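You operate a simulated robot arm through the tools that you are given. There is no shell and no other tool. Be economical: measure what you need, move in short steps, check, and stop when the job is done.

You are at the controls of a simulated robot arm. One attempt, no reset.

TASK
Clear the orange tube in the magnet stand, then meter it.
Fine: wait till it is clear; the meter must read 10 % or less; rack it again.
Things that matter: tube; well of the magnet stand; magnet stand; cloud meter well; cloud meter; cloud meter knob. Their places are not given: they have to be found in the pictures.

The check looks at the end state, three seconds after you hand in, the way a careful person would. Anything else that was tipped, shoved, dropped, spilled or broken makes it a failure.

THE ROBOT
A 6-joint arm with a two-finger parallel gripper, fixed in place. Base frame: the origin is at the foot of the arm, x ahead of it, y to its left, z up; the work surface is at about z = -0.001. Units: m, rad, N and s.
With the tool pointing down near the work surface it reaches from about 0.14 to 0.6 m from the base axis. Its first joint turns from -1.152 to 1.152 rad. Payload 2.1 kg.
The tool frame sits at the grasp point between the pads (the TCP): z along the fingers, y along the line on which they close. The tips reach 0.03 m beyond it. Largest opening 0.094 m; finger width 0.028, thickness 0.01; the body of the gripper, 0.05 by 0.096 m, starts 0.055 m behind the TCP.
Orientation is told as [roll, pitch, yaw] about the base's x, y, z axes, in that order, counted from this pose: with the fingers straight down and closing along the base's y, the tool's x points along the base's -x, its y along +y and its z along -z.

THE INTERFACE
- The arm moves only by the tool nudge_tool. Its argument "plan" is a list that holds one entry, the list of rows, each a list of 7 numbers: the finger opening in m, from 0 to 0.094, then the shift along the tool's x, y, z in units of 40 mm (1.0 is 40 mm), then the turn, a rotation vector about the tool's x, y, z in units of 6 degrees (1.0 is 6 degrees). In form: [[[jaw, dx, dy, dz, wx, wy, wz], ...]]. A call has 1 to 12 rows; each row shifts and turns the commanded pose from where the row before left it, along the tool's axes as they then stand. A call with a number of a shift or a turn outside -1 to 1 is refused whole. Each row takes 0.2 s and may step no farther than 0.05 m and 0.15 rad from the row before; otherwise, or with a gripper value out of range, the whole call is refused. A pose out of reach is approached as far as the arm can. The call stops where the force on the tool passes 40 N (or 10 N more than at its start, if that is more) or the arm is blocked; 0.2 s more then pass. The fingers move at their own pace (about 0.072 m/s each) and stop on an object; they squeeze with about 41 N. The grip force told is the motor's: it shows also when the fingers shut on nothing. Time passes only in rows, and 0.2 s behind the last, so rows that do not move let the fingers close. The reply holds the time, the measured pose of the TCP, the force on the tool along the base axes, the opening and the grip force, in the units named above and with some noise.
- Cameras (640 x 400 px; columns grow to the right, rows downward): "scene" is fixed at [0.0292, -0.3513, 0.4973]; the picture's right is [0.95, -0.32, 0.00], its down [-0.14, -0.42, -0.90] and it looks along [0.29, 0.85, -0.45] (base axes); focal length 324 px, centre (320, 200). "wrist" rides on the gripper at [-0.037, 0, -0.058] in the tool frame; the picture's right is [0.00, -1.00, 0.00], its down [0.97, 0.00, -0.24] and it looks along [0.24, 0.00, 0.97] (tool axes); focal length 218 px, centre (320, 200).
- get_image(camera): a new picture of that camera. It takes no simulated time.
- measure_at(camera, pixels): there is no depth. For up to 12 entries [column, row, z] of the newest picture of that camera ("zoom" is the newest enlarged one), the place [x, y] in the base frame at which the ray of that pixel passes the height z, good to about 0.002 m. It takes no simulated time.
- close_up(camera, box): a new picture of the part [left, top, right, bottom] of that camera's present view, enlarged. It takes no simulated time.
- job_done(): hands the job in; it is judged then, once.

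Keep the steps short. Do not move on a guess: measure, check each grasp and each placing, and mend mistakes. In all there are 80 turns and 34 pictures (those below and enlarged ones count). Leave the gripper open and the arm clear of the work at the hand-in unless told otherwise, and finish with a single line.

The tools are called after "Emit:" by a JSON object that holds its "op" and its "data". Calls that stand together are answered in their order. nudge_tool: Moves the arm, as the interface text tells. Its arguments: {"type":"object","properties":{"plan":{"type":"array"}},"required":["plan"]} The other tools are called the same way: get_image (camera) takes a picture; measure_at (camera, pixels) gives the place at which the rays of pixels pass given heights; close_up (camera, box) takes an enlarged picture of a part of a camera's view; job_done () hands the job in.

At the start:

```text
time_s: 0.0
tool_pos: [0.2722, 0.1251, 0.3029]
ee_rot: [0.002, 0.0, -0.001]
wrist_force: [-0.5, 0.0, -0.7]
width: 0.0942
gripper_force: 0.1
```

scene: 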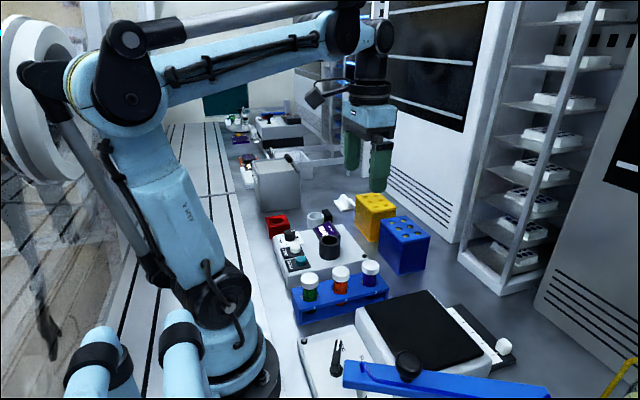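
wrist: 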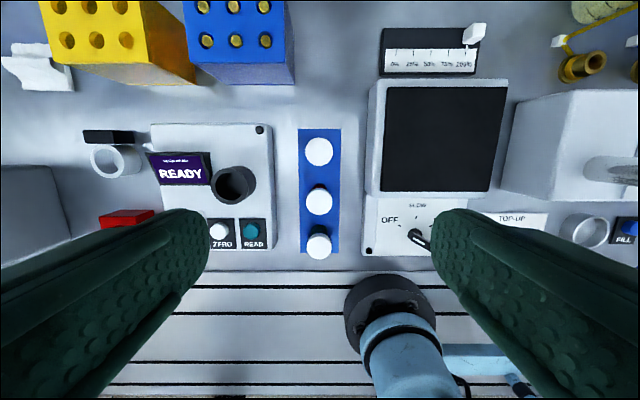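

I see a rack with three tubes, a meter with a READY display, and several blocks and devices. I'll enlarge them to identify each one.

Emit:
{"op": "close_up", "data": {"camera": "scene", "box": [230, 170, 450, 330]}}

Emit:
{"op": "close_up", "data": {"camera": "wrist", "box": [80, 100, 360, 275]}}

Emit:
{"op": "close_up", "data": {"camera": "wrist", "box": [350, 0, 640, 270]}}

Emit:
{"op": "close_up", "data": {"camera": "scene", "box": [215, 90, 375, 190]}}

```text
2.50 times, centred on (340, 250) of scene
```

zoom: 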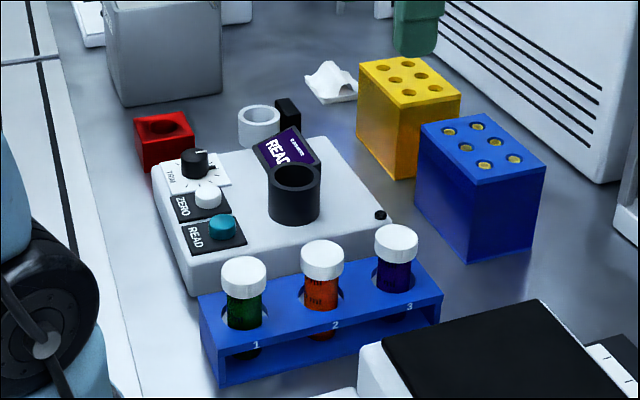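

```text
2.29 times, centred on (220, 188) of wrist
```

zoom: 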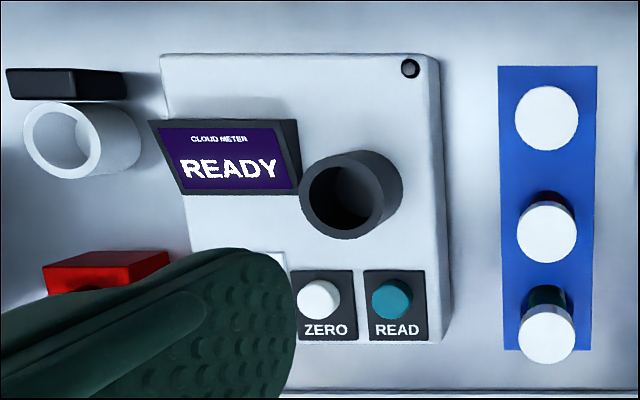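

```text
1.48 times, centred on (495, 135) of wrist
```

zoom: 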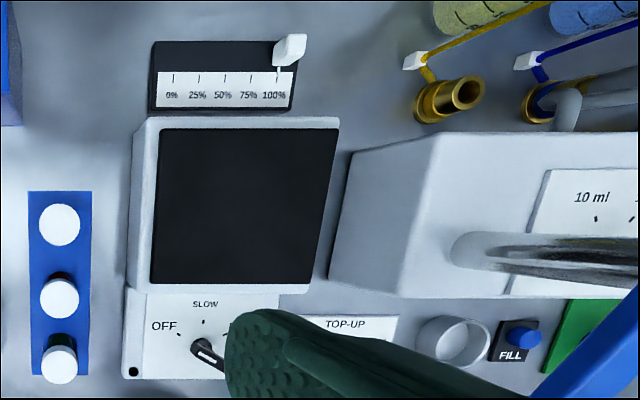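

```text
4.00 times, centred on (295, 140) of scene
```

zoom: 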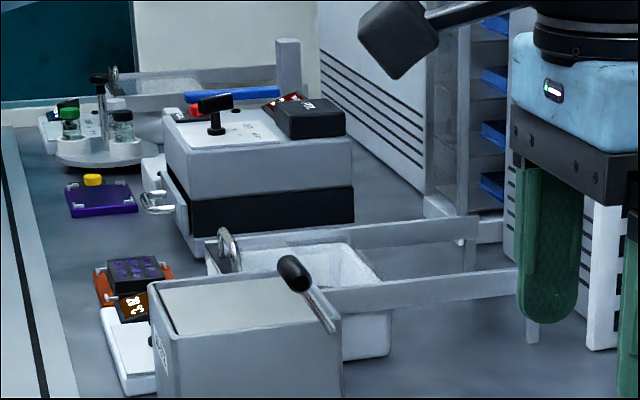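

The rack, numbered 1 to 3, holds the orange tube in slot 2. The meter has ZERO, READ and TRIM, and a white ring with a black block beside it looks like the magnet stand. I'll triangulate these from both cameras, using several heights.

Emit:
{"op": "measure_at", "data": {"camera": "wrist", "pixels": [[319, 201, 0.06], [319, 201, 0.08], [319, 201, 0.1], [231, 186, 0.06], [231, 186, 0.08], [231, 186, 0.1], [106, 161, 0.02], [106, 161, 0.04], [106, 161, 0.06], [255, 229, 0.04], [255, 229, 0.06], [320, 151, 0.08]]}}

Emit:
{"op": "measure_at", "data": {"camera": "scene", "pixels": [[341, 270, 0.06], [341, 270, 0.08], [341, 270, 0.1], [330, 240, 0.06], [330, 240, 0.08], [330, 240, 0.1], [315, 215, 0.02], [315, 215, 0.04], [315, 215, 0.06], [300, 257, 0.04], [300, 257, 0.06], [289, 234, 0.06]]}}

```text
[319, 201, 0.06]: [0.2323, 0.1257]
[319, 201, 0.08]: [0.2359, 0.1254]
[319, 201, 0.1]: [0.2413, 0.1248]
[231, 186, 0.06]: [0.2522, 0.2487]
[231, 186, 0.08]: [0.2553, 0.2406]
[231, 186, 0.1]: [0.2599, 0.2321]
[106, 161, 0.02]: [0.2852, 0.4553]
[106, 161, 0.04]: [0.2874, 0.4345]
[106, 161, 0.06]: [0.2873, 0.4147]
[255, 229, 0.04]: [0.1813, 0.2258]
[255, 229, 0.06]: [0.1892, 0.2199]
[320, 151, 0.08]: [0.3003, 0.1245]
```

```text
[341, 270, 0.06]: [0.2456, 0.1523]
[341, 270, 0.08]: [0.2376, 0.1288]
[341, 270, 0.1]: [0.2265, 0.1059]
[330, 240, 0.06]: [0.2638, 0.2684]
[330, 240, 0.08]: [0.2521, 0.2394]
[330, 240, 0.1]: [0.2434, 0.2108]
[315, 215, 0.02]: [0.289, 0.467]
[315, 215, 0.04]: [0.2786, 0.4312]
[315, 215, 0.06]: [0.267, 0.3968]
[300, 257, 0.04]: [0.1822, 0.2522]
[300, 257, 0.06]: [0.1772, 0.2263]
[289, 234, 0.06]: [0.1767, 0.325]
```

Rough estimates so far:
- Orange cap top: (0.236, 0.126, 0.083)
- Meter well rim: (0.254, 0.240, 0.08)
- Stand ring rim: (0.283, 0.433, 0.04)
- READ: about (0.185, 0.225, 0.057)

I'll move the arm left at this height to look straight down on the meter and stand.

Emit:
{"op": "nudge_tool", "data": {"plan": [[[0.094, 0, 0.8, 0, 0, 0, 0], [0.094, 0, 0.8, 0, 0, 0, 0], [0.094, 0, 0.8, 0, 0, 0, 0], [0.094, 0, 0.8, 0, 0, 0, 0], [0.094, 0, 0.8, 0, 0, 0, 0], [0.094, 0, 0.8, 0, 0, 0, 0], [0.094, 0, 0, 0, 0, 0, 0]]]}}

Emit:
{"op": "get_image", "data": {"camera": "wrist"}}

```text
time_s: 1.6
tool_pos: [0.2693, 0.3164, 0.303]
ee_rot: [0.003, 0.0, -0.001]
wrist_force: [0.2, -0.3, 0.1]
width: 0.094
gripper_force: 0.0
```

```text
27 pictures are left
```

wrist: 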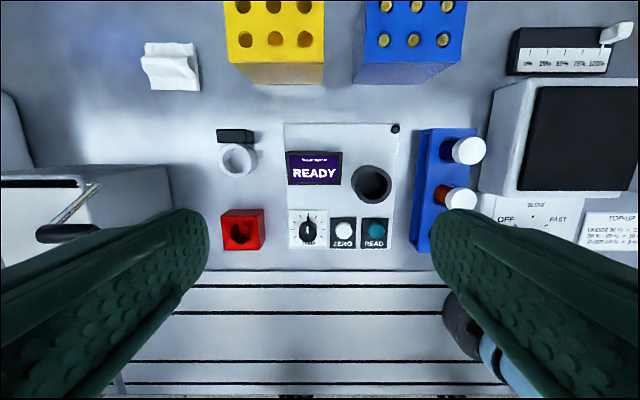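

Emit:
{"op": "close_up", "data": {"camera": "wrist", "box": [205, 110, 405, 255]}}

Emit:
{"op": "measure_at", "data": {"camera": "wrist", "pixels": [[237, 160, 0.03], [237, 160, 0.04], [237, 160, 0.05], [371, 183, 0.07], [371, 183, 0.08], [375, 230, 0.05], [375, 230, 0.06], [308, 228, 0.05], [308, 228, 0.07], [243, 231, 0.04], [241, 231, 0.02], [235, 135, 0.03]]}}

```text
2.76 times, centred on (305, 182) of wrist
```

zoom: 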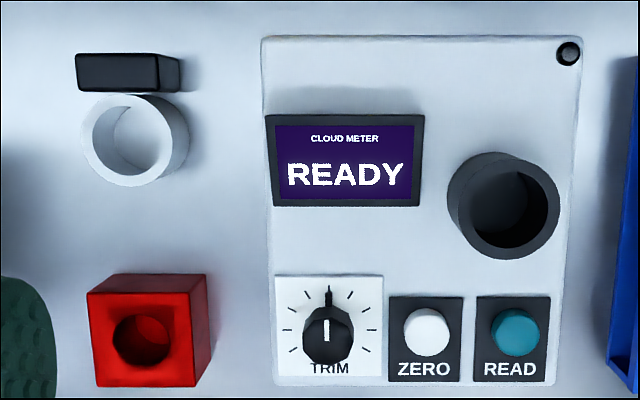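

```text
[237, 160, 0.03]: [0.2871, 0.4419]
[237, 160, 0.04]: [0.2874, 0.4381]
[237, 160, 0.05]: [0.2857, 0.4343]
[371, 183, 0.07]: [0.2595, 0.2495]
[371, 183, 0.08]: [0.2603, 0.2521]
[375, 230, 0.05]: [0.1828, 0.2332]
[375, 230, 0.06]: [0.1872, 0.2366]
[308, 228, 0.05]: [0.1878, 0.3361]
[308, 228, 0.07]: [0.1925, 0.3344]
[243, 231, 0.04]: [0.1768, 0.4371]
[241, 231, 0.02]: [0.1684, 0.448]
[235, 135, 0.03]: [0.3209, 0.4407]
```

The TRIM knob points straight up and the display says READY. The magnet stand is the white ring with the black block, at about (0.286, 0.436). I'll go over the orange tube and lower, to measure it closely.

Emit:
{"op": "nudge_tool", "data": {"plan": [[[0.094, 0.17, -0.95, 0.5, 0, 0, 0], [0.094, 0.17, -0.95, 0.5, 0, 0, 0], [0.094, 0.17, -0.95, 0.5, 0, 0, 0], [0.094, 0.17, -0.95, 0.5, 0, 0, 0], [0.094, 0.17, -0.95, 0.5, 0, 0, 0], [0.094, 0, 0, 0, 0, 0, 0]]]}}

Emit:
{"op": "get_image", "data": {"camera": "wrist"}}

Emit:
{"op": "close_up", "data": {"camera": "scene", "box": [270, 220, 430, 320]}}

```text
time_s: 3.0
tool_pos: [0.2358, 0.1271, 0.2006]
ee_rot: [0.003, 0.001, 0.0]
wrist_force: [-0.6, 1.3, 0.9]
width: 0.0941
gripper_force: 0.1
```

```text
25 pictures are left
```

wrist: 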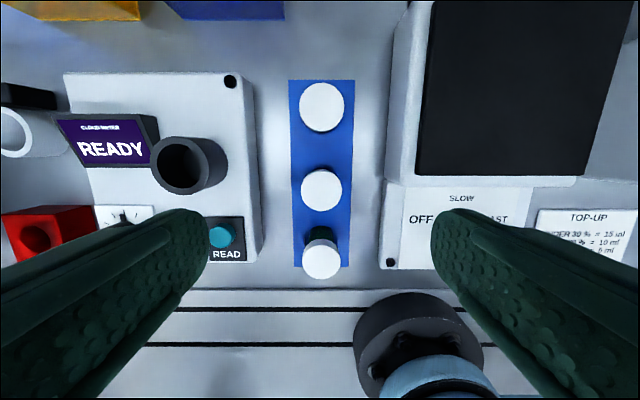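

```text
4.00 times, centred on (350, 270) of scene
```

zoom: 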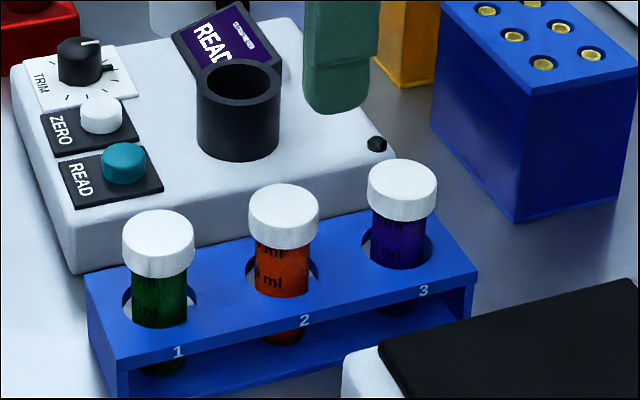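

Emit:
{"op": "measure_at", "data": {"camera": "wrist", "pixels": [[321, 190, 0.07], [321, 190, 0.08], [321, 190, 0.09], [301, 190, 0.08], [342, 190, 0.08], [321, 107, 0.08], [290, 200, 0.04], [353, 200, 0.04], [176, 165, 0.07], [176, 165, 0.08], [222, 236, 0.05], [321, 262, 0.08]]}}

Emit:
{"op": "measure_at", "data": {"camera": "zoom", "pixels": [[284, 202, 0.07], [284, 202, 0.08], [284, 202, 0.09], [284, 241, 0.06], [284, 241, 0.07], [238, 83, 0.06], [238, 83, 0.07], [238, 83, 0.08], [124, 157, 0.04], [124, 157, 0.05], [480, 272, 0.04], [480, 272, 0.05]]}}

```text
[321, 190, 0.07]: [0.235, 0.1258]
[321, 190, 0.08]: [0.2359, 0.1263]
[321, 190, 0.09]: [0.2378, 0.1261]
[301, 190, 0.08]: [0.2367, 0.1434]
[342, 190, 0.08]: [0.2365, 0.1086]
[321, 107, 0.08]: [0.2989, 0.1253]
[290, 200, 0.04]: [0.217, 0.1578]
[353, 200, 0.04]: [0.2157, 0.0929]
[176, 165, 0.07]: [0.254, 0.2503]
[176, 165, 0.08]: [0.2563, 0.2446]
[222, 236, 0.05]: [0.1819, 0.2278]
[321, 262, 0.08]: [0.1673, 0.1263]
```

```text
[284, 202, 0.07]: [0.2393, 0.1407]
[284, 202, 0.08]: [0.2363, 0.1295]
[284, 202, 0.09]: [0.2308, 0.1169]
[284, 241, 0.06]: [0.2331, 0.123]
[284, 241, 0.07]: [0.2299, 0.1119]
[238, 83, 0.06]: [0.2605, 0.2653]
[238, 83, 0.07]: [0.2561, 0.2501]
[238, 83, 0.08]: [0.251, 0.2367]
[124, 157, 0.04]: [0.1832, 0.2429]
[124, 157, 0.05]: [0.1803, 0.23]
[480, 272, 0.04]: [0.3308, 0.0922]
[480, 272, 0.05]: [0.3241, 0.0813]
```

The orange cap is centred at (0.236, 0.126), with its top at z≈0.082, its bottom at about 0.066 and a width of 0.034. The rack top is at about 0.04. I'll grip only the cap, with the tips at about z=0.062, so the fingers stay above the well rims later.

Emit:
{"op": "nudge_tool", "data": {"plan": [[[0.094, 0, -0.02, 0.7, 0, 0, 0], [0.094, 0, 0, 0.7, 0, 0, 0], [0.094, 0, 0, 0.7, 0, 0, 0], [0.094, 0, 0, 0.6, 0, 0, 0], [0.094, 0, 0, 0, 0, 0, 0]]]}}

Emit:
{"op": "get_image", "data": {"camera": "wrist"}}

```text
time_s: 4.2
tool_pos: [0.2354, 0.1258, 0.0952]
ee_rot: [0.0, 0.0, 0.0]
wrist_force: [-0.2, 0.6, 0.0]
width: 0.0941
gripper_force: 0.1
```

```text
23 pictures are left
```

wrist: 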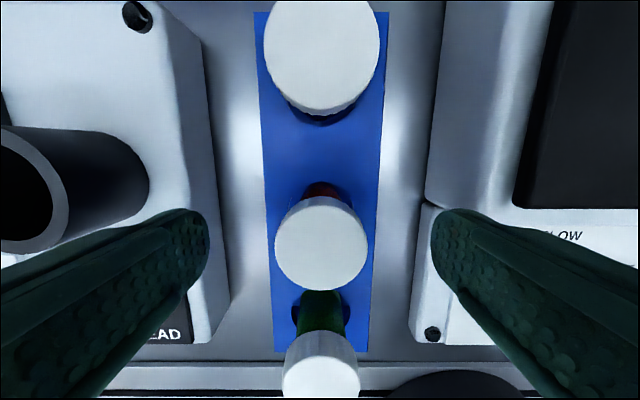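

The cap is at (321, 243), centred between the fingers. I'll check its x once more, go down 3 mm and close.

Emit:
{"op": "measure_at", "data": {"camera": "wrist", "pixels": [[321, 243, 0.082], [321, 290, 0.078], [321, 197, 0.082]]}}

Emit:
{"op": "nudge_tool", "data": {"plan": [[[0.094, 0, 0, 0.08, 0, 0, 0], [0.03, 0, 0, 0, 0, 0, 0], [0.025, 0, 0, 0, 0, 0, 0], [0.02, 0, 0, 0, 0, 0, 0], [0.02, 0, 0, 0, 0, 0, 0]]]}}

```text
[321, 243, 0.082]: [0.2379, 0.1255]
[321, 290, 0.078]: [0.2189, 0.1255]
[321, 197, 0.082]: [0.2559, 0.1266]
```

```text
time_s: 5.4
tool_pos: [0.2367, 0.1257, 0.0932]
ee_rot: [0.002, 0.001, 0.0]
wrist_force: [-0.7, -0.1, 0.2]
width: 0.0331
gripper_force: 41.0
```

The grip is firm at 0.033 m. I'll lift straight up 0.12 m.

Emit:
{"op": "nudge_tool", "data": {"plan": [[[0.02, 0, 0, -0.5, 0, 0, 0], [0.02, 0, 0, -0.8, 0, 0, 0], [0.02, 0, 0, -0.8, 0, 0, 0], [0.02, 0, 0, -0.8, 0, 0, 0], [0.02, 0, 0, -0.1, 0, 0, 0], [0.02, 0, 0, 0, 0, 0, 0]]]}}

Emit:
{"op": "close_up", "data": {"camera": "scene", "box": [270, 150, 430, 250]}}

```text
time_s: 6.8
tool_pos: [0.2364, 0.1255, 0.2115]
ee_rot: [-0.001, 0.0, 0.0]
wrist_force: [-0.1, -0.1, -0.4]
width: 0.0329
gripper_force: 41.1
```

```text
4.00 times, centred on (350, 200) of scene
```

zoom: 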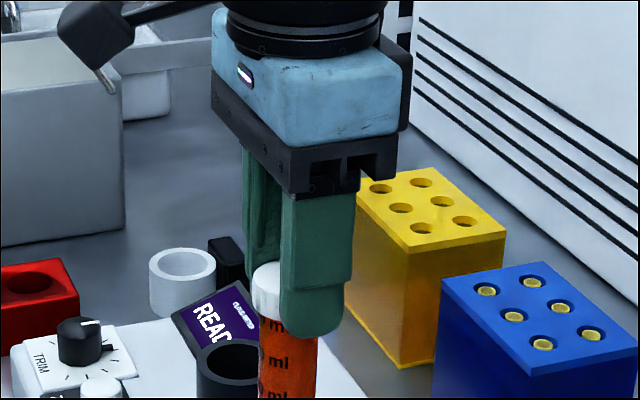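

Next I'll carry the tube at this height to above the magnet stand at about (0.286, 0.436).

Emit:
{"op": "nudge_tool", "data": {"plan": [[[0.02, -0.15, 0.5, 0, 0, 0, 0], [0.02, -0.15, 0.85, 0, 0, 0, 0], [0.02, -0.15, 0.9, 0, 0, 0, 0], [0.02, -0.15, 0.9, 0, 0, 0, 0], [0.02, -0.15, 0.9, 0, 0, 0, 0], [0.02, -0.15, 0.9, 0, 0, 0, 0], [0.02, -0.15, 0.9, 0, 0, 0, 0], [0.02, -0.15, 0.9, 0, 0, 0, 0], [0.02, 0, 0.7, 0, 0, 0, 0], [0.02, 0, 0.3, 0, 0, 0, 0], [0.02, 0, 0, 0, 0, 0, 0]]]}}

Emit:
{"op": "get_image", "data": {"camera": "wrist"}}

Emit:
{"op": "get_image", "data": {"camera": "scene"}}

```text
time_s: 9.2
tool_pos: [0.2854, 0.4346, 0.2133]
ee_rot: [0.002, 0.0, 0.001]
wrist_force: [1.2, 0.3, -0.4]
width: 0.0328
gripper_force: 41.5
```

```text
21 pictures are left
```

wrist: 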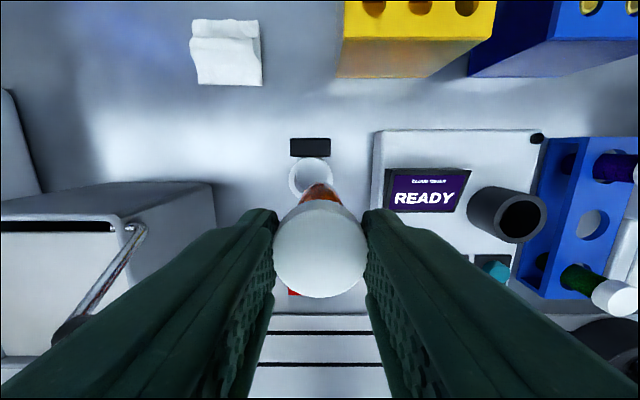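

```text
20 pictures are left
```

scene: 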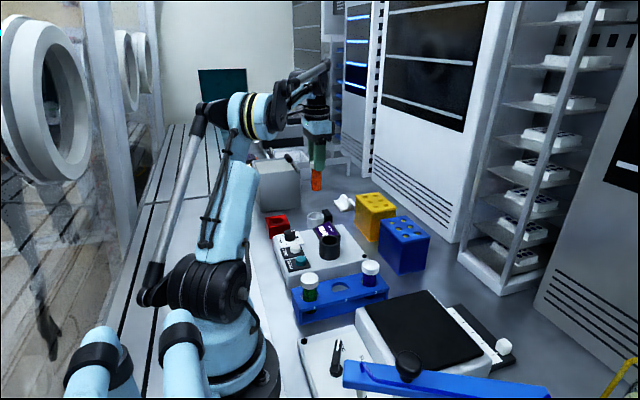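

Emit:
{"op": "close_up", "data": {"camera": "wrist", "box": [260, 130, 380, 205]}}

Emit:
{"op": "measure_at", "data": {"camera": "wrist", "pixels": [[311, 176, 0.03], [311, 176, 0.04], [311, 176, 0.05], [288, 176, 0.04], [333, 176, 0.04], [215, 185, 0.09], [215, 185, 0.11], [217, 225, 0.0], [310, 157, 0.04], [506, 216, 0.07], [506, 216, 0.08]]}}

Emit:
{"op": "measure_at", "data": {"camera": "scene", "pixels": [[315.5, 216, 0.03], [315.5, 216, 0.04], [315.5, 216, 0.05], [301, 211, 0.0], [299, 168, 0.09], [299, 168, 0.11], [341, 287, 0.04]]}}

```text
5.33 times, centred on (320, 168) of wrist
```

zoom: 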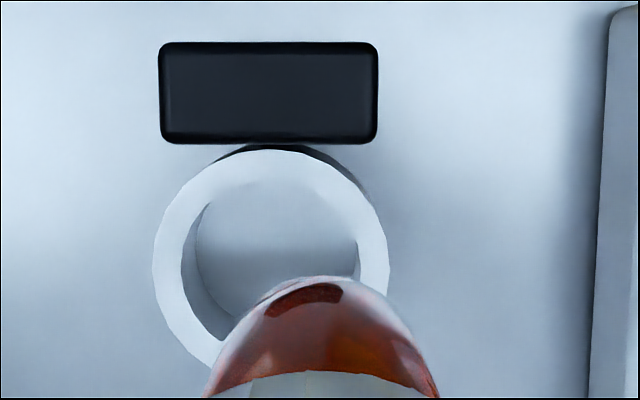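

```text
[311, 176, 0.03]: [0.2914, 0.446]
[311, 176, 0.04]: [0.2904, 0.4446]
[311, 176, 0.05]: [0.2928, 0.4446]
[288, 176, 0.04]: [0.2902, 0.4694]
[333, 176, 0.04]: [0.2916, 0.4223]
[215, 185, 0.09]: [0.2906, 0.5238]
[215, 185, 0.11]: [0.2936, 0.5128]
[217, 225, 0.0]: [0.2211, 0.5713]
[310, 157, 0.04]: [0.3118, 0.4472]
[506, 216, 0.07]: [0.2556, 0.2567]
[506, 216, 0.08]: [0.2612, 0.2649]
```

```text
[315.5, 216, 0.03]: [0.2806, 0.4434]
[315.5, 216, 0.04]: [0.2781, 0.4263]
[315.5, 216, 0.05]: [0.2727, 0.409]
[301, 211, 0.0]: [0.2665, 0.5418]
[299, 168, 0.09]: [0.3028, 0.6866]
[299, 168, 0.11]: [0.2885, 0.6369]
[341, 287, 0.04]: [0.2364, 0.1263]
```

The ring's centre in the zoom works out to (271, 262). I'll measure it exactly, with the inner edges.

Emit:
{"op": "measure_at", "data": {"camera": "zoom", "pixels": [[271, 265, 0.025], [271, 265, 0.03], [271, 265, 0.035], [271, 148, 0.03], [152, 265, 0.03], [390, 265, 0.03], [182, 265, 0.03], [357, 265, 0.03], [268, 143, 0.02]]}}

```text
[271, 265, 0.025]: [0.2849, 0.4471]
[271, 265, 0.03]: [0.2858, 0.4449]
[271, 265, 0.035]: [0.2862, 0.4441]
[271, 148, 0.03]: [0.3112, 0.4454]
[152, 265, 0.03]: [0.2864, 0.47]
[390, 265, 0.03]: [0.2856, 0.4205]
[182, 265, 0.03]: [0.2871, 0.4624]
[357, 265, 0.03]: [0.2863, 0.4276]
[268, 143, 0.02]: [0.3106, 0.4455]
```

The stand well centre is (0.286, 0.445), with an inner radius of about 17 mm and the rim at z≈0.03. I'll shift 10 mm in y, descend to just above the rim and check.

Emit:
{"op": "nudge_tool", "data": {"plan": [[[0.02, -0.015, 0.255, 0, 0, 0, 0], [0.02, 0, 0, 0.6, 0, 0, 0], [0.02, 0, 0, 0.6, 0, 0, 0], [0.02, 0, 0, 0.6, 0, 0, 0], [0.02, 0, 0, 0, 0, 0, 0]]]}}

Emit:
{"op": "close_up", "data": {"camera": "scene", "box": [275, 170, 355, 235]}}

Emit:
{"op": "get_image", "data": {"camera": "wrist"}}

```text
time_s: 10.4
tool_pos: [0.2874, 0.4438, 0.1409]
ee_rot: [0.004, 0.001, 0.0]
wrist_force: [0.9, 0.2, 0.0]
width: 0.0332
gripper_force: 40.3
```

```text
6.15 times, centred on (315, 202) of scene
```

zoom: 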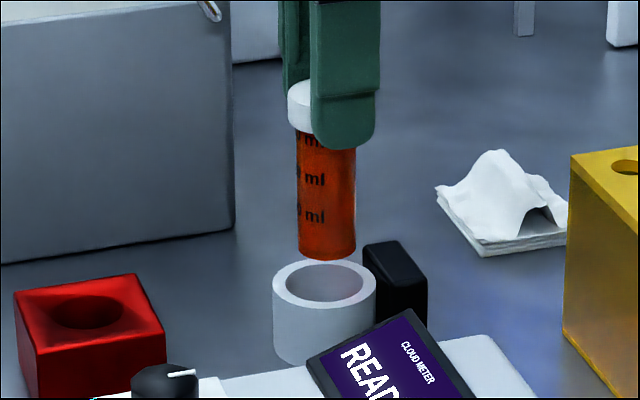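

```text
17 pictures are left
```

wrist: 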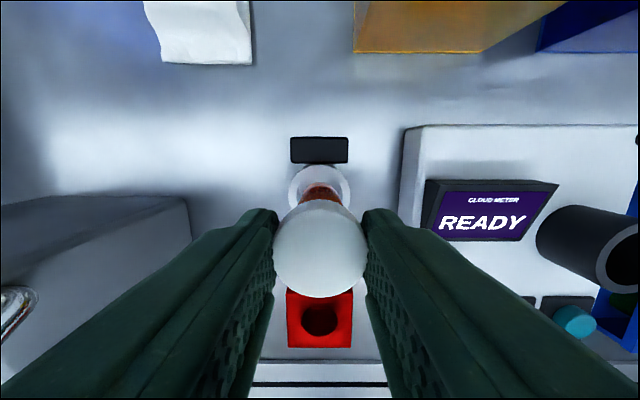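

The tube (column 327 of the zoom) sits over the ring (column 324), and in the wrist view it's centred on the ring at column 319. I'll descend into the well, slowly at the end.

Emit:
{"op": "nudge_tool", "data": {"plan": [[[0.02, 0.03, 0, 0.3, 0, 0, 0], [0.02, 0, 0, 0.3, 0, 0, 0], [0.02, 0, 0, 0.3, 0, 0, 0], [0.02, 0, 0, 0.15, 0, 0, 0], [0.02, 0, 0, 0.1, 0, 0, 0], [0.02, 0, 0, 0, 0, 0, 0]]]}}

```text
time_s: 11.8
tool_pos: [0.2842, 0.4453, 0.0941]
ee_rot: [0.001, -0.001, 0.001]
wrist_force: [-0.4, -0.3, -0.1]
width: 0.0332
gripper_force: 41.5
```

No contact yet at 0.094. I'll continue in small steps and watch the force.

Emit:
{"op": "nudge_tool", "data": {"plan": [[[0.02, -0.03, 0, 0.05, 0, 0, 0], [0.02, 0, 0, 0.05, 0, 0, 0], [0.02, 0, 0, 0, 0, 0, 0]]]}}

Emit:
{"op": "close_up", "data": {"camera": "scene", "box": [275, 170, 355, 235]}}

```text
time_s: 12.6
tool_pos: [0.2861, 0.4452, 0.0909]
ee_rot: [0.002, 0.0, 0.0]
wrist_force: [0.8, 1.4, 16.5]
width: 0.0332
gripper_force: 41.1
```

```text
6.15 times, centred on (315, 202) of scene
```

zoom: 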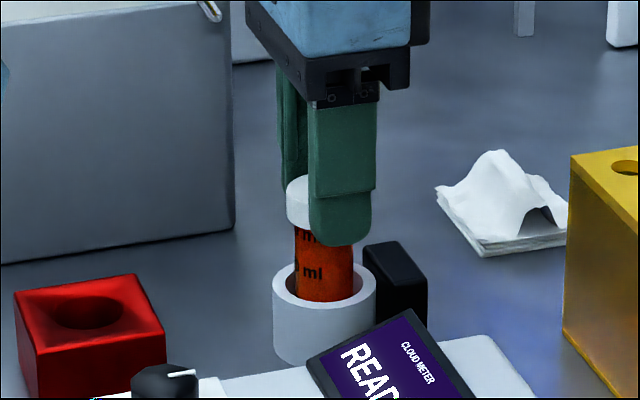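

Contact at 16.5 N with z=0.091, so the tube stands on the well floor. I'll release, rise clear and wait.

Emit:
{"op": "nudge_tool", "data": {"plan": [[[0.02, 0, 0, -0.03, 0, 0, 0], [0.065, 0, 0, 0, 0, 0, 0], [0.07, 0, 0, 0, 0, 0, 0], [0.07, 0, 0, -0.3, 0, 0, 0], [0.07, 0, 0, -0.7, 0, 0, 0], [0.07, 0, 0, -0.9, 0, 0, 0], [0.07, 0, 0, -0.4, 0, 0, 0], [0.07, 0, 0, 0, 0, 0, 0], [0.07, 0, 0, 0, 0, 0, 0], [0.07, 0, 0, 0, 0, 0, 0], [0.07, 0, 0, 0, 0, 0, 0], [0.07, 0, 0, 0, 0, 0, 0]]]}}

Emit:
{"op": "close_up", "data": {"camera": "scene", "box": [275, 170, 355, 235]}}

```text
time_s: 15.2
tool_pos: [0.2859, 0.4459, 0.184]
ee_rot: [0.002, 0.001, 0.0]
wrist_force: [-1.1, -0.7, -0.8]
width: 0.07
gripper_force: 0.1
```

```text
6.15 times, centred on (315, 202) of scene
```

zoom: 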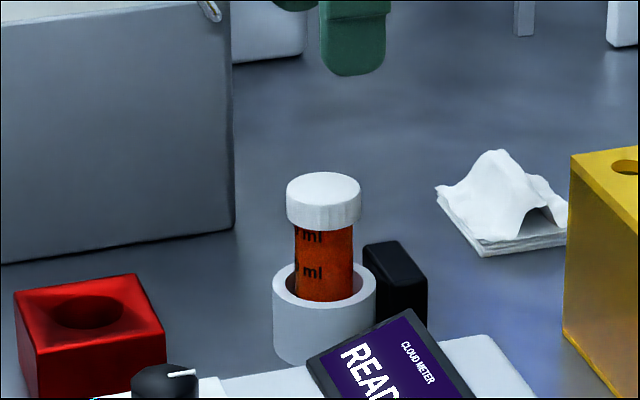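

It stands upright and is still opaque orange. While it clears, I'll move above the meter to measure its well and buttons.

Emit:
{"op": "nudge_tool", "data": {"plan": [[[0.07, 0.13, -0.8, 0, 0, 0, 0], [0.07, 0.13, -0.82, 0, 0, 0, 0], [0.07, 0.13, -0.82, 0, 0, 0, 0], [0.07, 0.13, -0.82, 0, 0, 0, 0], [0.07, 0.13, -0.82, 0, 0, 0, 0], [0.07, 0.13, -0.82, 0, 0, 0, 0], [0.07, 0, 0, 0, 0, 0, 0], [0.07, 0, 0, 0, 0, 0, 0], [0.07, 0, 0, 0, 0, 0, 0], [0.07, 0, 0, 0, 0, 0, 0], [0.07, 0, 0, 0, 0, 0, 0], [0.07, 0, 0, 0, 0, 0, 0]]]}}

Emit:
{"op": "get_image", "data": {"camera": "wrist"}}

```text
time_s: 17.8
tool_pos: [0.2546, 0.2498, 0.1821]
ee_rot: [0.002, 0.001, -0.001]
wrist_force: [0.2, 0.0, -1.0]
width: 0.0698
gripper_force: 0.1
```

```text
14 pictures are left
```

wrist: 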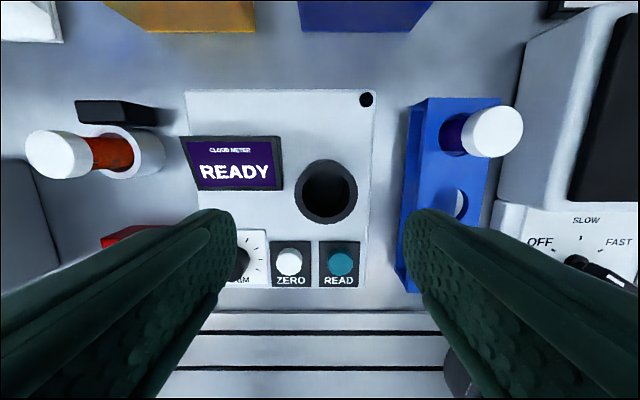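

The well rim is at about (327, 191) and READ at (340, 262), ZERO at (290, 262). I'll measure those.

Emit:
{"op": "measure_at", "data": {"camera": "wrist", "pixels": [[326, 192, 0.065], [326, 192, 0.07], [326, 192, 0.075], [295, 192, 0.07], [357, 192, 0.07], [326, 160, 0.07], [326, 224, 0.07], [340, 261, 0.045], [340, 261, 0.05], [340, 261, 0.055], [290, 261, 0.05], [250, 245, 0.05]]}}

Emit:
{"op": "nudge_tool", "data": {"plan": [[[0.07, 0, 0, 0, 0, 0, 0], [0.07, 0, 0, 0, 0, 0, 0], [0.07, 0, 0, 0, 0, 0, 0], [0.07, 0, 0, 0, 0, 0, 0], [0.07, 0, 0, 0, 0, 0, 0], [0.07, 0, 0, 0, 0, 0, 0], [0.07, 0, 0, 0, 0, 0, 0], [0.07, 0, 0, 0, 0, 0, 0], [0.07, 0, 0, 0, 0, 0, 0], [0.07, 0, 0, 0, 0, 0, 0], [0.07, 0, 0, 0, 0, 0, 0], [0.07, 0, 0, 0, 0, 0, 0]]]}}

Emit:
{"op": "nudge_tool", "data": {"plan": [[[0.07, 0, 0, 0, 0, 0, 0], [0.07, 0, 0, 0, 0, 0, 0], [0.07, 0, 0, 0, 0, 0, 0], [0.07, 0, 0, 0, 0, 0, 0], [0.07, 0, 0, 0, 0, 0, 0], [0.07, 0, 0, 0, 0, 0, 0], [0.07, 0, 0, 0, 0, 0, 0], [0.07, 0, 0, 0, 0, 0, 0], [0.07, 0, 0, 0, 0, 0, 0], [0.07, 0, 0, 0, 0, 0, 0], [0.07, 0, 0, 0, 0, 0, 0], [0.07, 0, 0, 0, 0, 0, 0]]]}}

Emit:
{"op": "close_up", "data": {"camera": "wrist", "box": [20, 90, 380, 300]}}

```text
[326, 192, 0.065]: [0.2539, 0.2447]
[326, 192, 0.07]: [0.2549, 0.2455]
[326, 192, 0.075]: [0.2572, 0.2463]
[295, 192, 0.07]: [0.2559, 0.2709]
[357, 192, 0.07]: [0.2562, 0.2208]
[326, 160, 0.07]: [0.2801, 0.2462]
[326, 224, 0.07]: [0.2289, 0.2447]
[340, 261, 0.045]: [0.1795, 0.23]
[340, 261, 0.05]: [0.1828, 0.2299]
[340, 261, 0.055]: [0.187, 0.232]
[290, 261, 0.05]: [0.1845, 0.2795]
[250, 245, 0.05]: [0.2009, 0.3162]
```

```text
time_s: 20.4
tool_pos: [0.2553, 0.2498, 0.1808]
ee_rot: [0.003, 0.001, 0.002]
wrist_force: [-1.5, -0.5, 0.3]
width: 0.0699
gripper_force: 0.1
```

```text
time_s: 23.0
tool_pos: [0.2539, 0.249, 0.1818]
ee_rot: [0.0, 0.001, 0.002]
wrist_force: [-0.1, 0.3, -0.4]
width: 0.0701
gripper_force: 0.1
```

```text
1.78 times, centred on (200, 195) of wrist
```

zoom: 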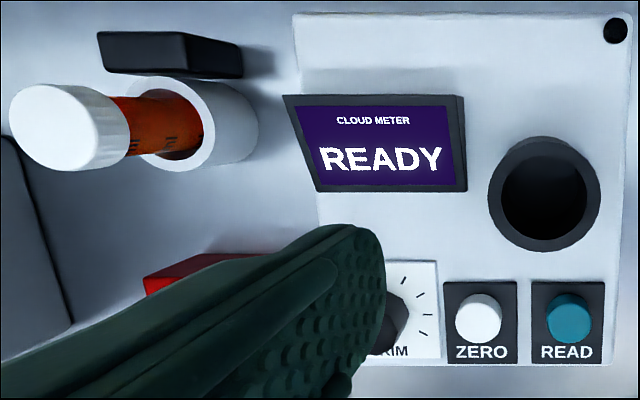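

Still orange after about 11 s. While it keeps clearing, I'll test the meter with its well empty to see its baseline. I'll close the fingers and go above READ at (0.183, 0.231).

Emit:
{"op": "nudge_tool", "data": {"plan": [[[0.03, 0.6, -0.15, 0.3, 0, 0, 0], [0.0, 0.6, -0.15, 0.3, 0, 0, 0], [0.0, 0.55, -0.15, 0.3, 0, 0, 0], [0.0, 0, 0, 0.4, 0, 0, 0], [0.0, 0, 0, 0.5, 0, 0, 0], [0.0, 0, 0, 0, 0, 0, 0], [0.0, 0, 0, 0, 0, 0, 0]]]}}

Emit:
{"op": "get_image", "data": {"camera": "wrist"}}

```text
time_s: 24.6
tool_pos: [0.1854, 0.23, 0.111]
ee_rot: [-0.001, 0.001, 0.0]
wrist_force: [0.0, -0.1, -0.1]
width: 0.0
gripper_force: 32.6
```

```text
12 pictures are left
```

wrist: 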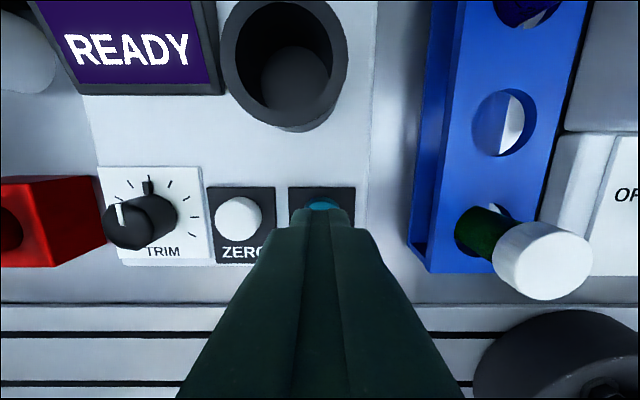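

The fingers are above READ, with a bit of teal visible at (321, 205). I'll press down gently in small steps.

Emit:
{"op": "nudge_tool", "data": {"plan": [[[0.0, 0.03, 0.02, 0.35, 0, 0, 0], [0.0, 0, 0, 0.3, 0, 0, 0], [0.0, 0, 0, 0.08, 0, 0, 0], [0.0, 0, 0, 0.05, 0, 0, 0], [0.0, 0, 0, 0, 0, 0, 0]]]}}

```text
time_s: 25.8
tool_pos: [0.1844, 0.2317, 0.0804]
ee_rot: [0.001, 0.0, 0.0]
wrist_force: [-0.1, 0.3, 0.4]
width: 0.0
gripper_force: 32.4
```

Emit:
{"op": "nudge_tool", "data": {"plan": [[[0.0, 0, 0, 0.05, 0, 0, 0], [0.0, 0, 0, 0.05, 0, 0, 0], [0.0, 0, 0, 0, 0, 0, 0]]]}}

```text
time_s: 26.6
tool_pos: [0.1834, 0.2316, 0.0758]
ee_rot: [-0.001, -0.001, -0.001]
wrist_force: [0.3, -3.3, 6.9]
width: 0.0
gripper_force: 33.0
```

Contact at 6.9 N. I'll press 1.5 mm further, hold, back off and read the display.

Emit:
{"op": "nudge_tool", "data": {"plan": [[[0.0, 0, 0, 0.04, 0, 0, 0], [0.0, 0, 0, 0, 0, 0, 0], [0.0, 0, 0, -0.3, 0, 0, 0], [0.0, 0, 0, -0.6, 0, 0, 0], [0.0, 0, 0, 0, 0, 0, 0]]]}}

Emit:
{"op": "get_image", "data": {"camera": "wrist"}}

```text
time_s: 27.0
tool_pos: [0.1827, 0.2322, 0.076]
ee_rot: [-0.003, 0.001, 0.0]
wrist_force: [-1.3, -1.9, 19.1]
width: 0.0002
gripper_force: 32.7
stopped in row 2: the force on the tool passed its limit (the readings are from after the stop); the commanded pose is now the measured one
```

```text
11 pictures are left
```

wrist: 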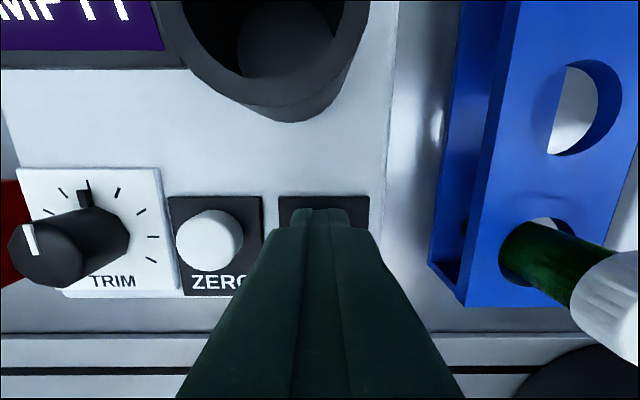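

The display says EMPTY, so READ works at TCP z≈0.0755. I'll rise and open, then move toward the stand, keeping high.

Emit:
{"op": "nudge_tool", "data": {"plan": [[[0.0, 0, 0, -0.6, 0, 0, 0], [0.0, 0, 0, -0.9, 0, 0, 0], [0.03, 0, 0, -0.9, 0, 0, 0], [0.07, -0.4, 0.8, -0.3, 0, 0, 0], [0.07, -0.4, 0.85, 0, 0, 0, 0], [0.07, -0.45, 0.85, 0, 0, 0, 0], [0.07, -0.45, 0.85, 0, 0, 0, 0], [0.07, -0.45, 0.85, 0, 0, 0, 0], [0.07, -0.4, 0.85, 0, 0, 0, 0], [0.07, 0, 0.28, 0, 0, 0, 0], [0.07, 0, 0, 0, 0, 0, 0], [0.07, 0, 0, 0, 0, 0, 0]]]}}

Emit:
{"op": "close_up", "data": {"camera": "scene", "box": [275, 170, 355, 235]}}

```text
time_s: 29.6
tool_pos: [0.2866, 0.4459, 0.1835]
ee_rot: [-0.002, 0.003, 0.001]
wrist_force: [0.4, 0.2, 0.0]
width: 0.0701
gripper_force: 0.0
```

```text
6.15 times, centred on (315, 202) of scene
```

zoom: 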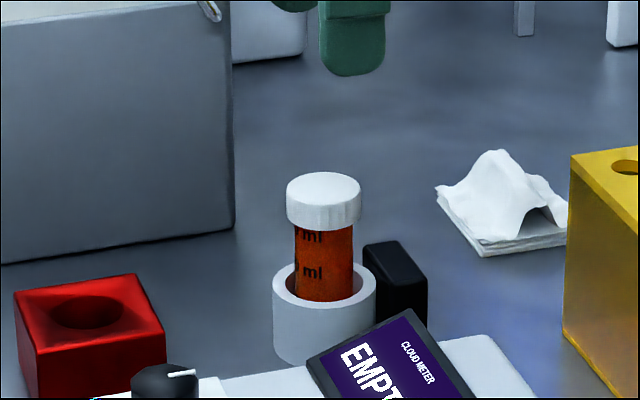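

Not visibly clear yet. I'll wait about 15 s more and look again.

Emit:
{"op": "nudge_tool", "data": {"plan": [[[0.07, 0, 0, 0, 0, 0, 0], [0.07, 0, 0, 0, 0, 0, 0], [0.07, 0, 0, 0, 0, 0, 0], [0.07, 0, 0, 0, 0, 0, 0], [0.07, 0, 0, 0, 0, 0, 0], [0.07, 0, 0, 0, 0, 0, 0], [0.07, 0, 0, 0, 0, 0, 0], [0.07, 0, 0, 0, 0, 0, 0], [0.07, 0, 0, 0, 0, 0, 0], [0.07, 0, 0, 0, 0, 0, 0], [0.07, 0, 0, 0, 0, 0, 0], [0.07, 0, 0, 0, 0, 0, 0]]]}}

Emit:
{"op": "nudge_tool", "data": {"plan": [[[0.07, 0, 0, 0, 0, 0, 0], [0.07, 0, 0, 0, 0, 0, 0], [0.07, 0, 0, 0, 0, 0, 0], [0.07, 0, 0, 0, 0, 0, 0], [0.07, 0, 0, 0, 0, 0, 0], [0.07, 0, 0, 0, 0, 0, 0], [0.07, 0, 0, 0, 0, 0, 0], [0.07, 0, 0, 0, 0, 0, 0], [0.07, 0, 0, 0, 0, 0, 0], [0.07, 0, 0, 0, 0, 0, 0], [0.07, 0, 0, 0, 0, 0, 0], [0.07, 0, 0, 0, 0, 0, 0]]]}}

Emit:
{"op": "nudge_tool", "data": {"plan": [[[0.07, 0, 0, 0, 0, 0, 0], [0.07, 0, 0, 0, 0, 0, 0], [0.07, 0, 0, 0, 0, 0, 0], [0.07, 0, 0, 0, 0, 0, 0], [0.07, 0, 0, 0, 0, 0, 0], [0.07, 0, 0, 0, 0, 0, 0], [0.07, 0, 0, 0, 0, 0, 0], [0.07, 0, 0, 0, 0, 0, 0], [0.07, 0, 0, 0, 0, 0, 0], [0.07, 0, 0, 0, 0, 0, 0], [0.07, 0, 0, 0, 0, 0, 0], [0.07, 0, 0, 0, 0, 0, 0]]]}}

Emit:
{"op": "nudge_tool", "data": {"plan": [[[0.07, 0, 0, 0, 0, 0, 0], [0.07, 0, 0, 0, 0, 0, 0], [0.07, 0, 0, 0, 0, 0, 0], [0.07, 0, 0, 0, 0, 0, 0], [0.07, 0, 0, 0, 0, 0, 0], [0.07, 0, 0, 0, 0, 0, 0], [0.07, 0, 0, 0, 0, 0, 0], [0.07, 0, 0, 0, 0, 0, 0], [0.07, 0, 0, 0, 0, 0, 0], [0.07, 0, 0, 0, 0, 0, 0], [0.07, 0, 0, 0, 0, 0, 0], [0.07, 0, 0, 0, 0, 0, 0]]]}}

Emit:
{"op": "nudge_tool", "data": {"plan": [[[0.07, 0, 0, 0, 0, 0, 0], [0.07, 0, 0, 0, 0, 0, 0], [0.07, 0, 0, 0, 0, 0, 0], [0.07, 0, 0, 0, 0, 0, 0], [0.07, 0, 0, 0, 0, 0, 0], [0.07, 0, 0, 0, 0, 0, 0], [0.07, 0, 0, 0, 0, 0, 0], [0.07, 0, 0, 0, 0, 0, 0], [0.07, 0, 0, 0, 0, 0, 0], [0.07, 0, 0, 0, 0, 0, 0], [0.07, 0, 0, 0, 0, 0, 0], [0.07, 0, 0, 0, 0, 0, 0]]]}}

Emit:
{"op": "nudge_tool", "data": {"plan": [[[0.07, 0, 0, 0, 0, 0, 0], [0.07, 0, 0, 0, 0, 0, 0], [0.07, 0, 0, 0, 0, 0, 0], [0.07, 0, 0, 0, 0, 0, 0], [0.07, 0, 0, 0, 0, 0, 0], [0.07, 0, 0, 0, 0, 0, 0], [0.07, 0, 0, 0, 0, 0, 0], [0.07, 0, 0, 0, 0, 0, 0], [0.07, 0, 0, 0, 0, 0, 0], [0.07, 0, 0, 0, 0, 0, 0], [0.07, 0, 0, 0, 0, 0, 0], [0.07, 0, 0, 0, 0, 0, 0]]]}}

Emit:
{"op": "close_up", "data": {"camera": "scene", "box": [295, 190, 335, 223]}}

```text
time_s: 32.2
tool_pos: [0.2857, 0.4464, 0.1842]
ee_rot: [-0.002, 0.002, 0.0]
wrist_force: [0.0, 0.4, 0.0]
width: 0.0698
gripper_force: 0.1
```

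```text
time_s: 34.8
tool_pos: [0.2855, 0.4469, 0.1838]
ee_rot: [-0.005, 0.002, 0.0]
wrist_force: [0.0, 0.1, -0.4]
width: 0.0701
gripper_force: 0.1
```

```text
time_s: 37.4
tool_pos: [0.2864, 0.4448, 0.1842]
ee_rot: [-0.003, 0.001, 0.0]
wrist_force: [0.5, 0.6, 0.4]
width: 0.0701
gripper_force: 0.1
```

```text
time_s: 40.0
tool_pos: [0.2858, 0.4456, 0.1834]
ee_rot: [-0.004, 0.002, 0.0]
wrist_force: [-1.0, 0.0, -1.0]
width: 0.0701
gripper_force: 0.0
```

```text
time_s: 42.6
tool_pos: [0.2858, 0.4463, 0.1833]
ee_rot: [-0.004, 0.002, 0.0]
wrist_force: [0.2, 1.2, -0.3]
width: 0.0699
gripper_force: 0.0
```

```text
time_s: 45.2
tool_pos: [0.2857, 0.4459, 0.1838]
ee_rot: [-0.004, 0.0, 0.0]
wrist_force: [0.5, -0.4, -0.4]
width: 0.07
gripper_force: 0.0
```

```text
12.12 times, centred on (315, 206) of scene
```

zoom: 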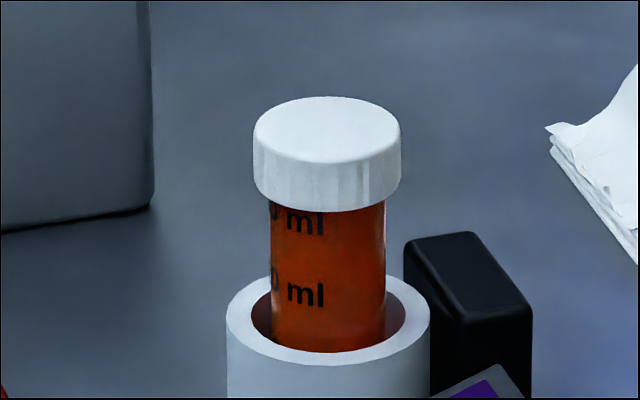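

It's darker and more translucent than before, so it is clearing gradually. I'll wait another 16 s or so.

Emit:
{"op": "nudge_tool", "data": {"plan": [[[0.07, 0, 0, 0, 0, 0, 0], [0.07, 0, 0, 0, 0, 0, 0], [0.07, 0, 0, 0, 0, 0, 0], [0.07, 0, 0, 0, 0, 0, 0], [0.07, 0, 0, 0, 0, 0, 0], [0.07, 0, 0, 0, 0, 0, 0], [0.07, 0, 0, 0, 0, 0, 0], [0.07, 0, 0, 0, 0, 0, 0], [0.07, 0, 0, 0, 0, 0, 0], [0.07, 0, 0, 0, 0, 0, 0], [0.07, 0, 0, 0, 0, 0, 0], [0.07, 0, 0, 0, 0, 0, 0]]]}}

Emit:
{"op": "nudge_tool", "data": {"plan": [[[0.07, 0, 0, 0, 0, 0, 0], [0.07, 0, 0, 0, 0, 0, 0], [0.07, 0, 0, 0, 0, 0, 0], [0.07, 0, 0, 0, 0, 0, 0], [0.07, 0, 0, 0, 0, 0, 0], [0.07, 0, 0, 0, 0, 0, 0], [0.07, 0, 0, 0, 0, 0, 0], [0.07, 0, 0, 0, 0, 0, 0], [0.07, 0, 0, 0, 0, 0, 0], [0.07, 0, 0, 0, 0, 0, 0], [0.07, 0, 0, 0, 0, 0, 0], [0.07, 0, 0, 0, 0, 0, 0]]]}}

Emit:
{"op": "nudge_tool", "data": {"plan": [[[0.07, 0, 0, 0, 0, 0, 0], [0.07, 0, 0, 0, 0, 0, 0], [0.07, 0, 0, 0, 0, 0, 0], [0.07, 0, 0, 0, 0, 0, 0], [0.07, 0, 0, 0, 0, 0, 0], [0.07, 0, 0, 0, 0, 0, 0], [0.07, 0, 0, 0, 0, 0, 0], [0.07, 0, 0, 0, 0, 0, 0], [0.07, 0, 0, 0, 0, 0, 0], [0.07, 0, 0, 0, 0, 0, 0], [0.07, 0, 0, 0, 0, 0, 0], [0.07, 0, 0, 0, 0, 0, 0]]]}}

Emit:
{"op": "nudge_tool", "data": {"plan": [[[0.07, 0, 0, 0, 0, 0, 0], [0.07, 0, 0, 0, 0, 0, 0], [0.07, 0, 0, 0, 0, 0, 0], [0.07, 0, 0, 0, 0, 0, 0], [0.07, 0, 0, 0, 0, 0, 0], [0.07, 0, 0, 0, 0, 0, 0], [0.07, 0, 0, 0, 0, 0, 0], [0.07, 0, 0, 0, 0, 0, 0], [0.07, 0, 0, 0, 0, 0, 0], [0.07, 0, 0, 0, 0, 0, 0], [0.07, 0, 0, 0, 0, 0, 0], [0.07, 0, 0, 0, 0, 0, 0]]]}}

Emit:
{"op": "nudge_tool", "data": {"plan": [[[0.07, 0, 0, 0, 0, 0, 0], [0.07, 0, 0, 0, 0, 0, 0], [0.07, 0, 0, 0, 0, 0, 0], [0.07, 0, 0, 0, 0, 0, 0], [0.07, 0, 0, 0, 0, 0, 0], [0.07, 0, 0, 0, 0, 0, 0], [0.07, 0, 0, 0, 0, 0, 0], [0.07, 0, 0, 0, 0, 0, 0], [0.07, 0, 0, 0, 0, 0, 0], [0.07, 0, 0, 0, 0, 0, 0], [0.07, 0, 0, 0, 0, 0, 0], [0.07, 0, 0, 0, 0, 0, 0]]]}}

Emit:
{"op": "nudge_tool", "data": {"plan": [[[0.07, 0, 0, 0, 0, 0, 0], [0.07, 0, 0, 0, 0, 0, 0], [0.07, 0, 0, 0, 0, 0, 0], [0.07, 0, 0, 0, 0, 0, 0], [0.07, 0, 0, 0, 0, 0, 0], [0.07, 0, 0, 0, 0, 0, 0], [0.07, 0, 0, 0, 0, 0, 0], [0.07, 0, 0, 0, 0, 0, 0], [0.07, 0, 0, 0, 0, 0, 0], [0.07, 0, 0, 0, 0, 0, 0], [0.07, 0, 0, 0, 0, 0, 0], [0.07, 0, 0, 0, 0, 0, 0]]]}}

Emit:
{"op": "close_up", "data": {"camera": "scene", "box": [295, 190, 335, 223]}}

```text
time_s: 47.8
tool_pos: [0.2848, 0.4463, 0.1842]
ee_rot: [-0.004, 0.002, -0.002]
wrist_force: [0.2, 0.1, 0.1]
width: 0.07
gripper_force: 0.1
```

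```text
time_s: 50.4
tool_pos: [0.2867, 0.4453, 0.184]
ee_rot: [-0.005, 0.001, -0.001]
wrist_force: [-1.0, 0.8, -0.4]
width: 0.0702
gripper_force: 0.0
```

```text
time_s: 53.0
tool_pos: [0.2849, 0.4451, 0.1836]
ee_rot: [-0.002, 0.001, -0.002]
wrist_force: [-0.1, 0.5, -0.3]
width: 0.0699
gripper_force: 0.2
```

```text
time_s: 55.6
tool_pos: [0.2868, 0.4465, 0.1847]
ee_rot: [-0.002, 0.001, 0.0]
wrist_force: [0.0, 0.7, -0.3]
width: 0.07
gripper_force: 0.0
```

```text
time_s: 58.2
tool_pos: [0.2855, 0.4461, 0.1831]
ee_rot: [-0.004, 0.002, 0.0]
wrist_force: [-0.3, 0.5, -0.9]
width: 0.0699
gripper_force: 0.0
```

```text
time_s: 60.8
tool_pos: [0.2856, 0.4465, 0.1833]
ee_rot: [-0.004, 0.003, 0.0]
wrist_force: [-0.1, 0.9, 0.0]
width: 0.0698
gripper_force: 0.0
```

```text
12.12 times, centred on (315, 206) of scene
```

zoom: 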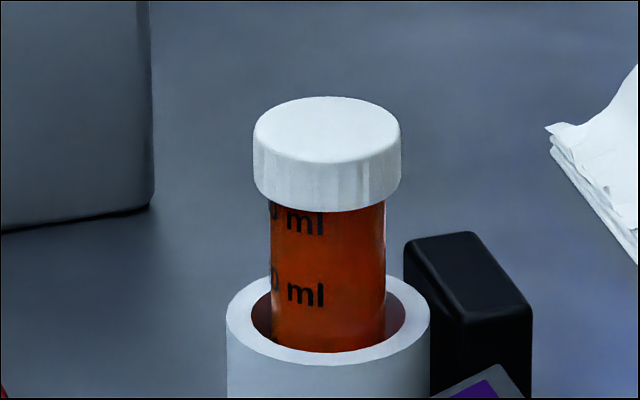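

The picture hasn't changed since 45 s, so clearing has finished. I'll go back down and grip the cap.

Emit:
{"op": "nudge_tool", "data": {"plan": [[[0.07, 0, -0.01, 0.7, 0, 0, 0], [0.07, 0, 0, 0.7, 0, 0, 0], [0.07, 0, 0, 0.7, 0, 0, 0], [0.07, 0, 0, 0.2, 0, 0, 0], [0.07, 0, 0, 0, 0, 0, 0], [0.02, 0, 0, 0, 0, 0, 0], [0.02, 0, 0, 0, 0, 0, 0], [0.02, 0, 0, 0, 0, 0, 0], [0.02, 0, 0, 0, 0, 0, 0]]]}}

```text
time_s: 62.8
tool_pos: [0.2854, 0.4454, 0.0907]
ee_rot: [-0.003, 0.002, -0.001]
wrist_force: [0.1, -0.3, 0.5]
width: 0.033
gripper_force: 41.2
```

Gripped. I'll lift gently and carry it above the meter well at (0.255, 0.245).

Emit:
{"op": "nudge_tool", "data": {"plan": [[[0.02, 0, 0, -0.4, 0, 0, 0], [0.02, 0, 0, -0.8, 0, 0, 0], [0.02, 0, 0, -0.8, 0, 0, 0], [0.02, 0, 0, -0.7, 0, 0, 0], [0.02, 0.1, -0.4, 0, 0, 0, 0], [0.02, 0.13, -0.8, 0, 0, 0, 0], [0.02, 0.13, -0.8, 0, 0, 0, 0], [0.02, 0.13, -0.8, 0, 0, 0, 0], [0.02, 0.13, -0.8, 0, 0, 0, 0], [0.02, 0.13, -0.8, 0, 0, 0, 0], [0.02, 0.02, -0.6, 0, 0, 0, 0], [0.02, 0, 0, 0, 0, 0, 0]]]}}

Emit:
{"op": "get_image", "data": {"camera": "wrist"}}

Emit:
{"op": "close_up", "data": {"camera": "scene", "box": [280, 165, 380, 265]}}

```text
time_s: 65.4
tool_pos: [0.2567, 0.2453, 0.1997]
ee_rot: [-0.002, 0.001, 0.0]
wrist_force: [-0.3, 0.5, 0.0]
width: 0.0333
gripper_force: 41.2
```

```text
7 pictures are left
```

wrist: 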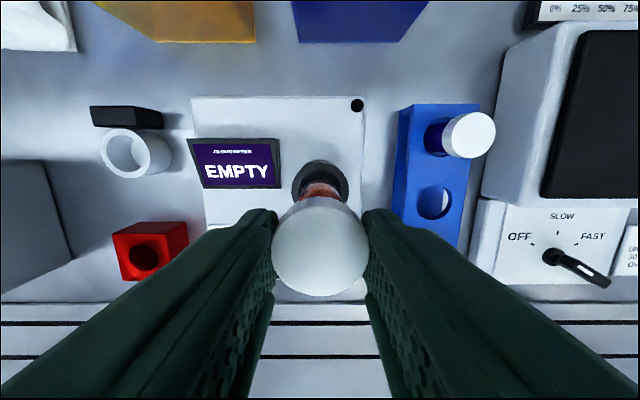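

```text
4.00 times, centred on (330, 215) of scene
```

zoom: 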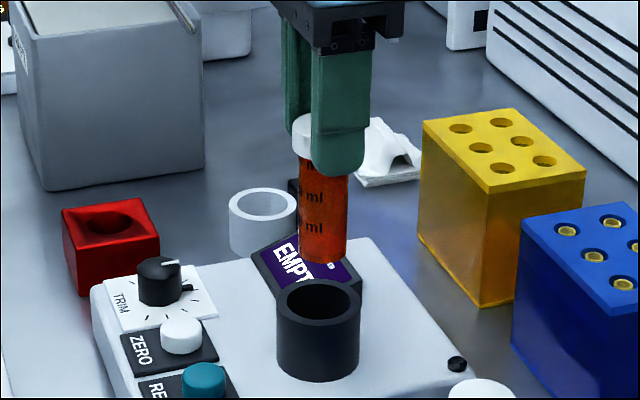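

The tube is centred on the rim (columns 291–349, tube at 320). I'll start down, as far as just inside the rim.

Emit:
{"op": "nudge_tool", "data": {"plan": [[[0.02, 0.04, 0, 0.4, 0, 0, 0], [0.02, 0, 0, 0.4, 0, 0, 0], [0.02, 0, 0, 0.3, 0, 0, 0], [0.02, 0, 0, 0.2, 0, 0, 0], [0.02, 0, 0, 0.2, 0, 0, 0], [0.02, 0, 0, 0.15, 0, 0, 0], [0.02, 0, 0, 0, 0, 0, 0]]]}}

```text
time_s: 67.0
tool_pos: [0.2535, 0.245, 0.1323]
ee_rot: [-0.004, 0.003, 0.0]
wrist_force: [0.7, -0.2, -0.6]
width: 0.0328
gripper_force: 41.2
```

No contact at 0.132. I'll continue in 2 mm steps, since the call stops by itself on force.

Emit:
{"op": "nudge_tool", "data": {"plan": [[[0.02, -0.02, 0, 0.05, 0, 0, 0], [0.02, 0, 0, 0.05, 0, 0, 0], [0.02, 0, 0, 0.05, 0, 0, 0], [0.02, 0, 0, 0.05, 0, 0, 0], [0.02, 0, 0, 0, 0, 0, 0]]]}}

Emit:
{"op": "close_up", "data": {"camera": "scene", "box": [280, 165, 380, 265]}}

```text
time_s: 68.2
tool_pos: [0.2541, 0.2449, 0.126]
ee_rot: [-0.003, 0.002, 0.0]
wrist_force: [0.0, 0.3, 29.6]
width: 0.0331
gripper_force: 41.2
```

```text
4.00 times, centred on (330, 215) of scene
```

zoom: 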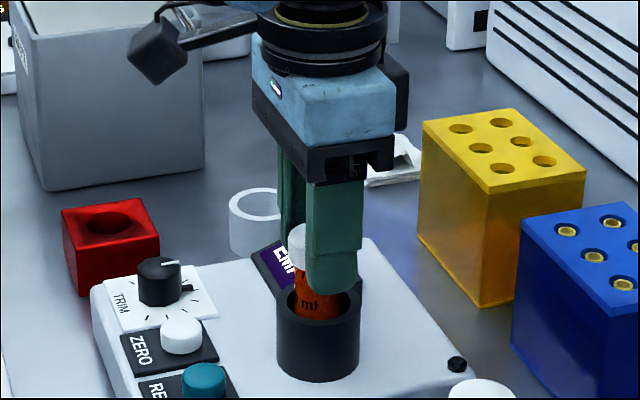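

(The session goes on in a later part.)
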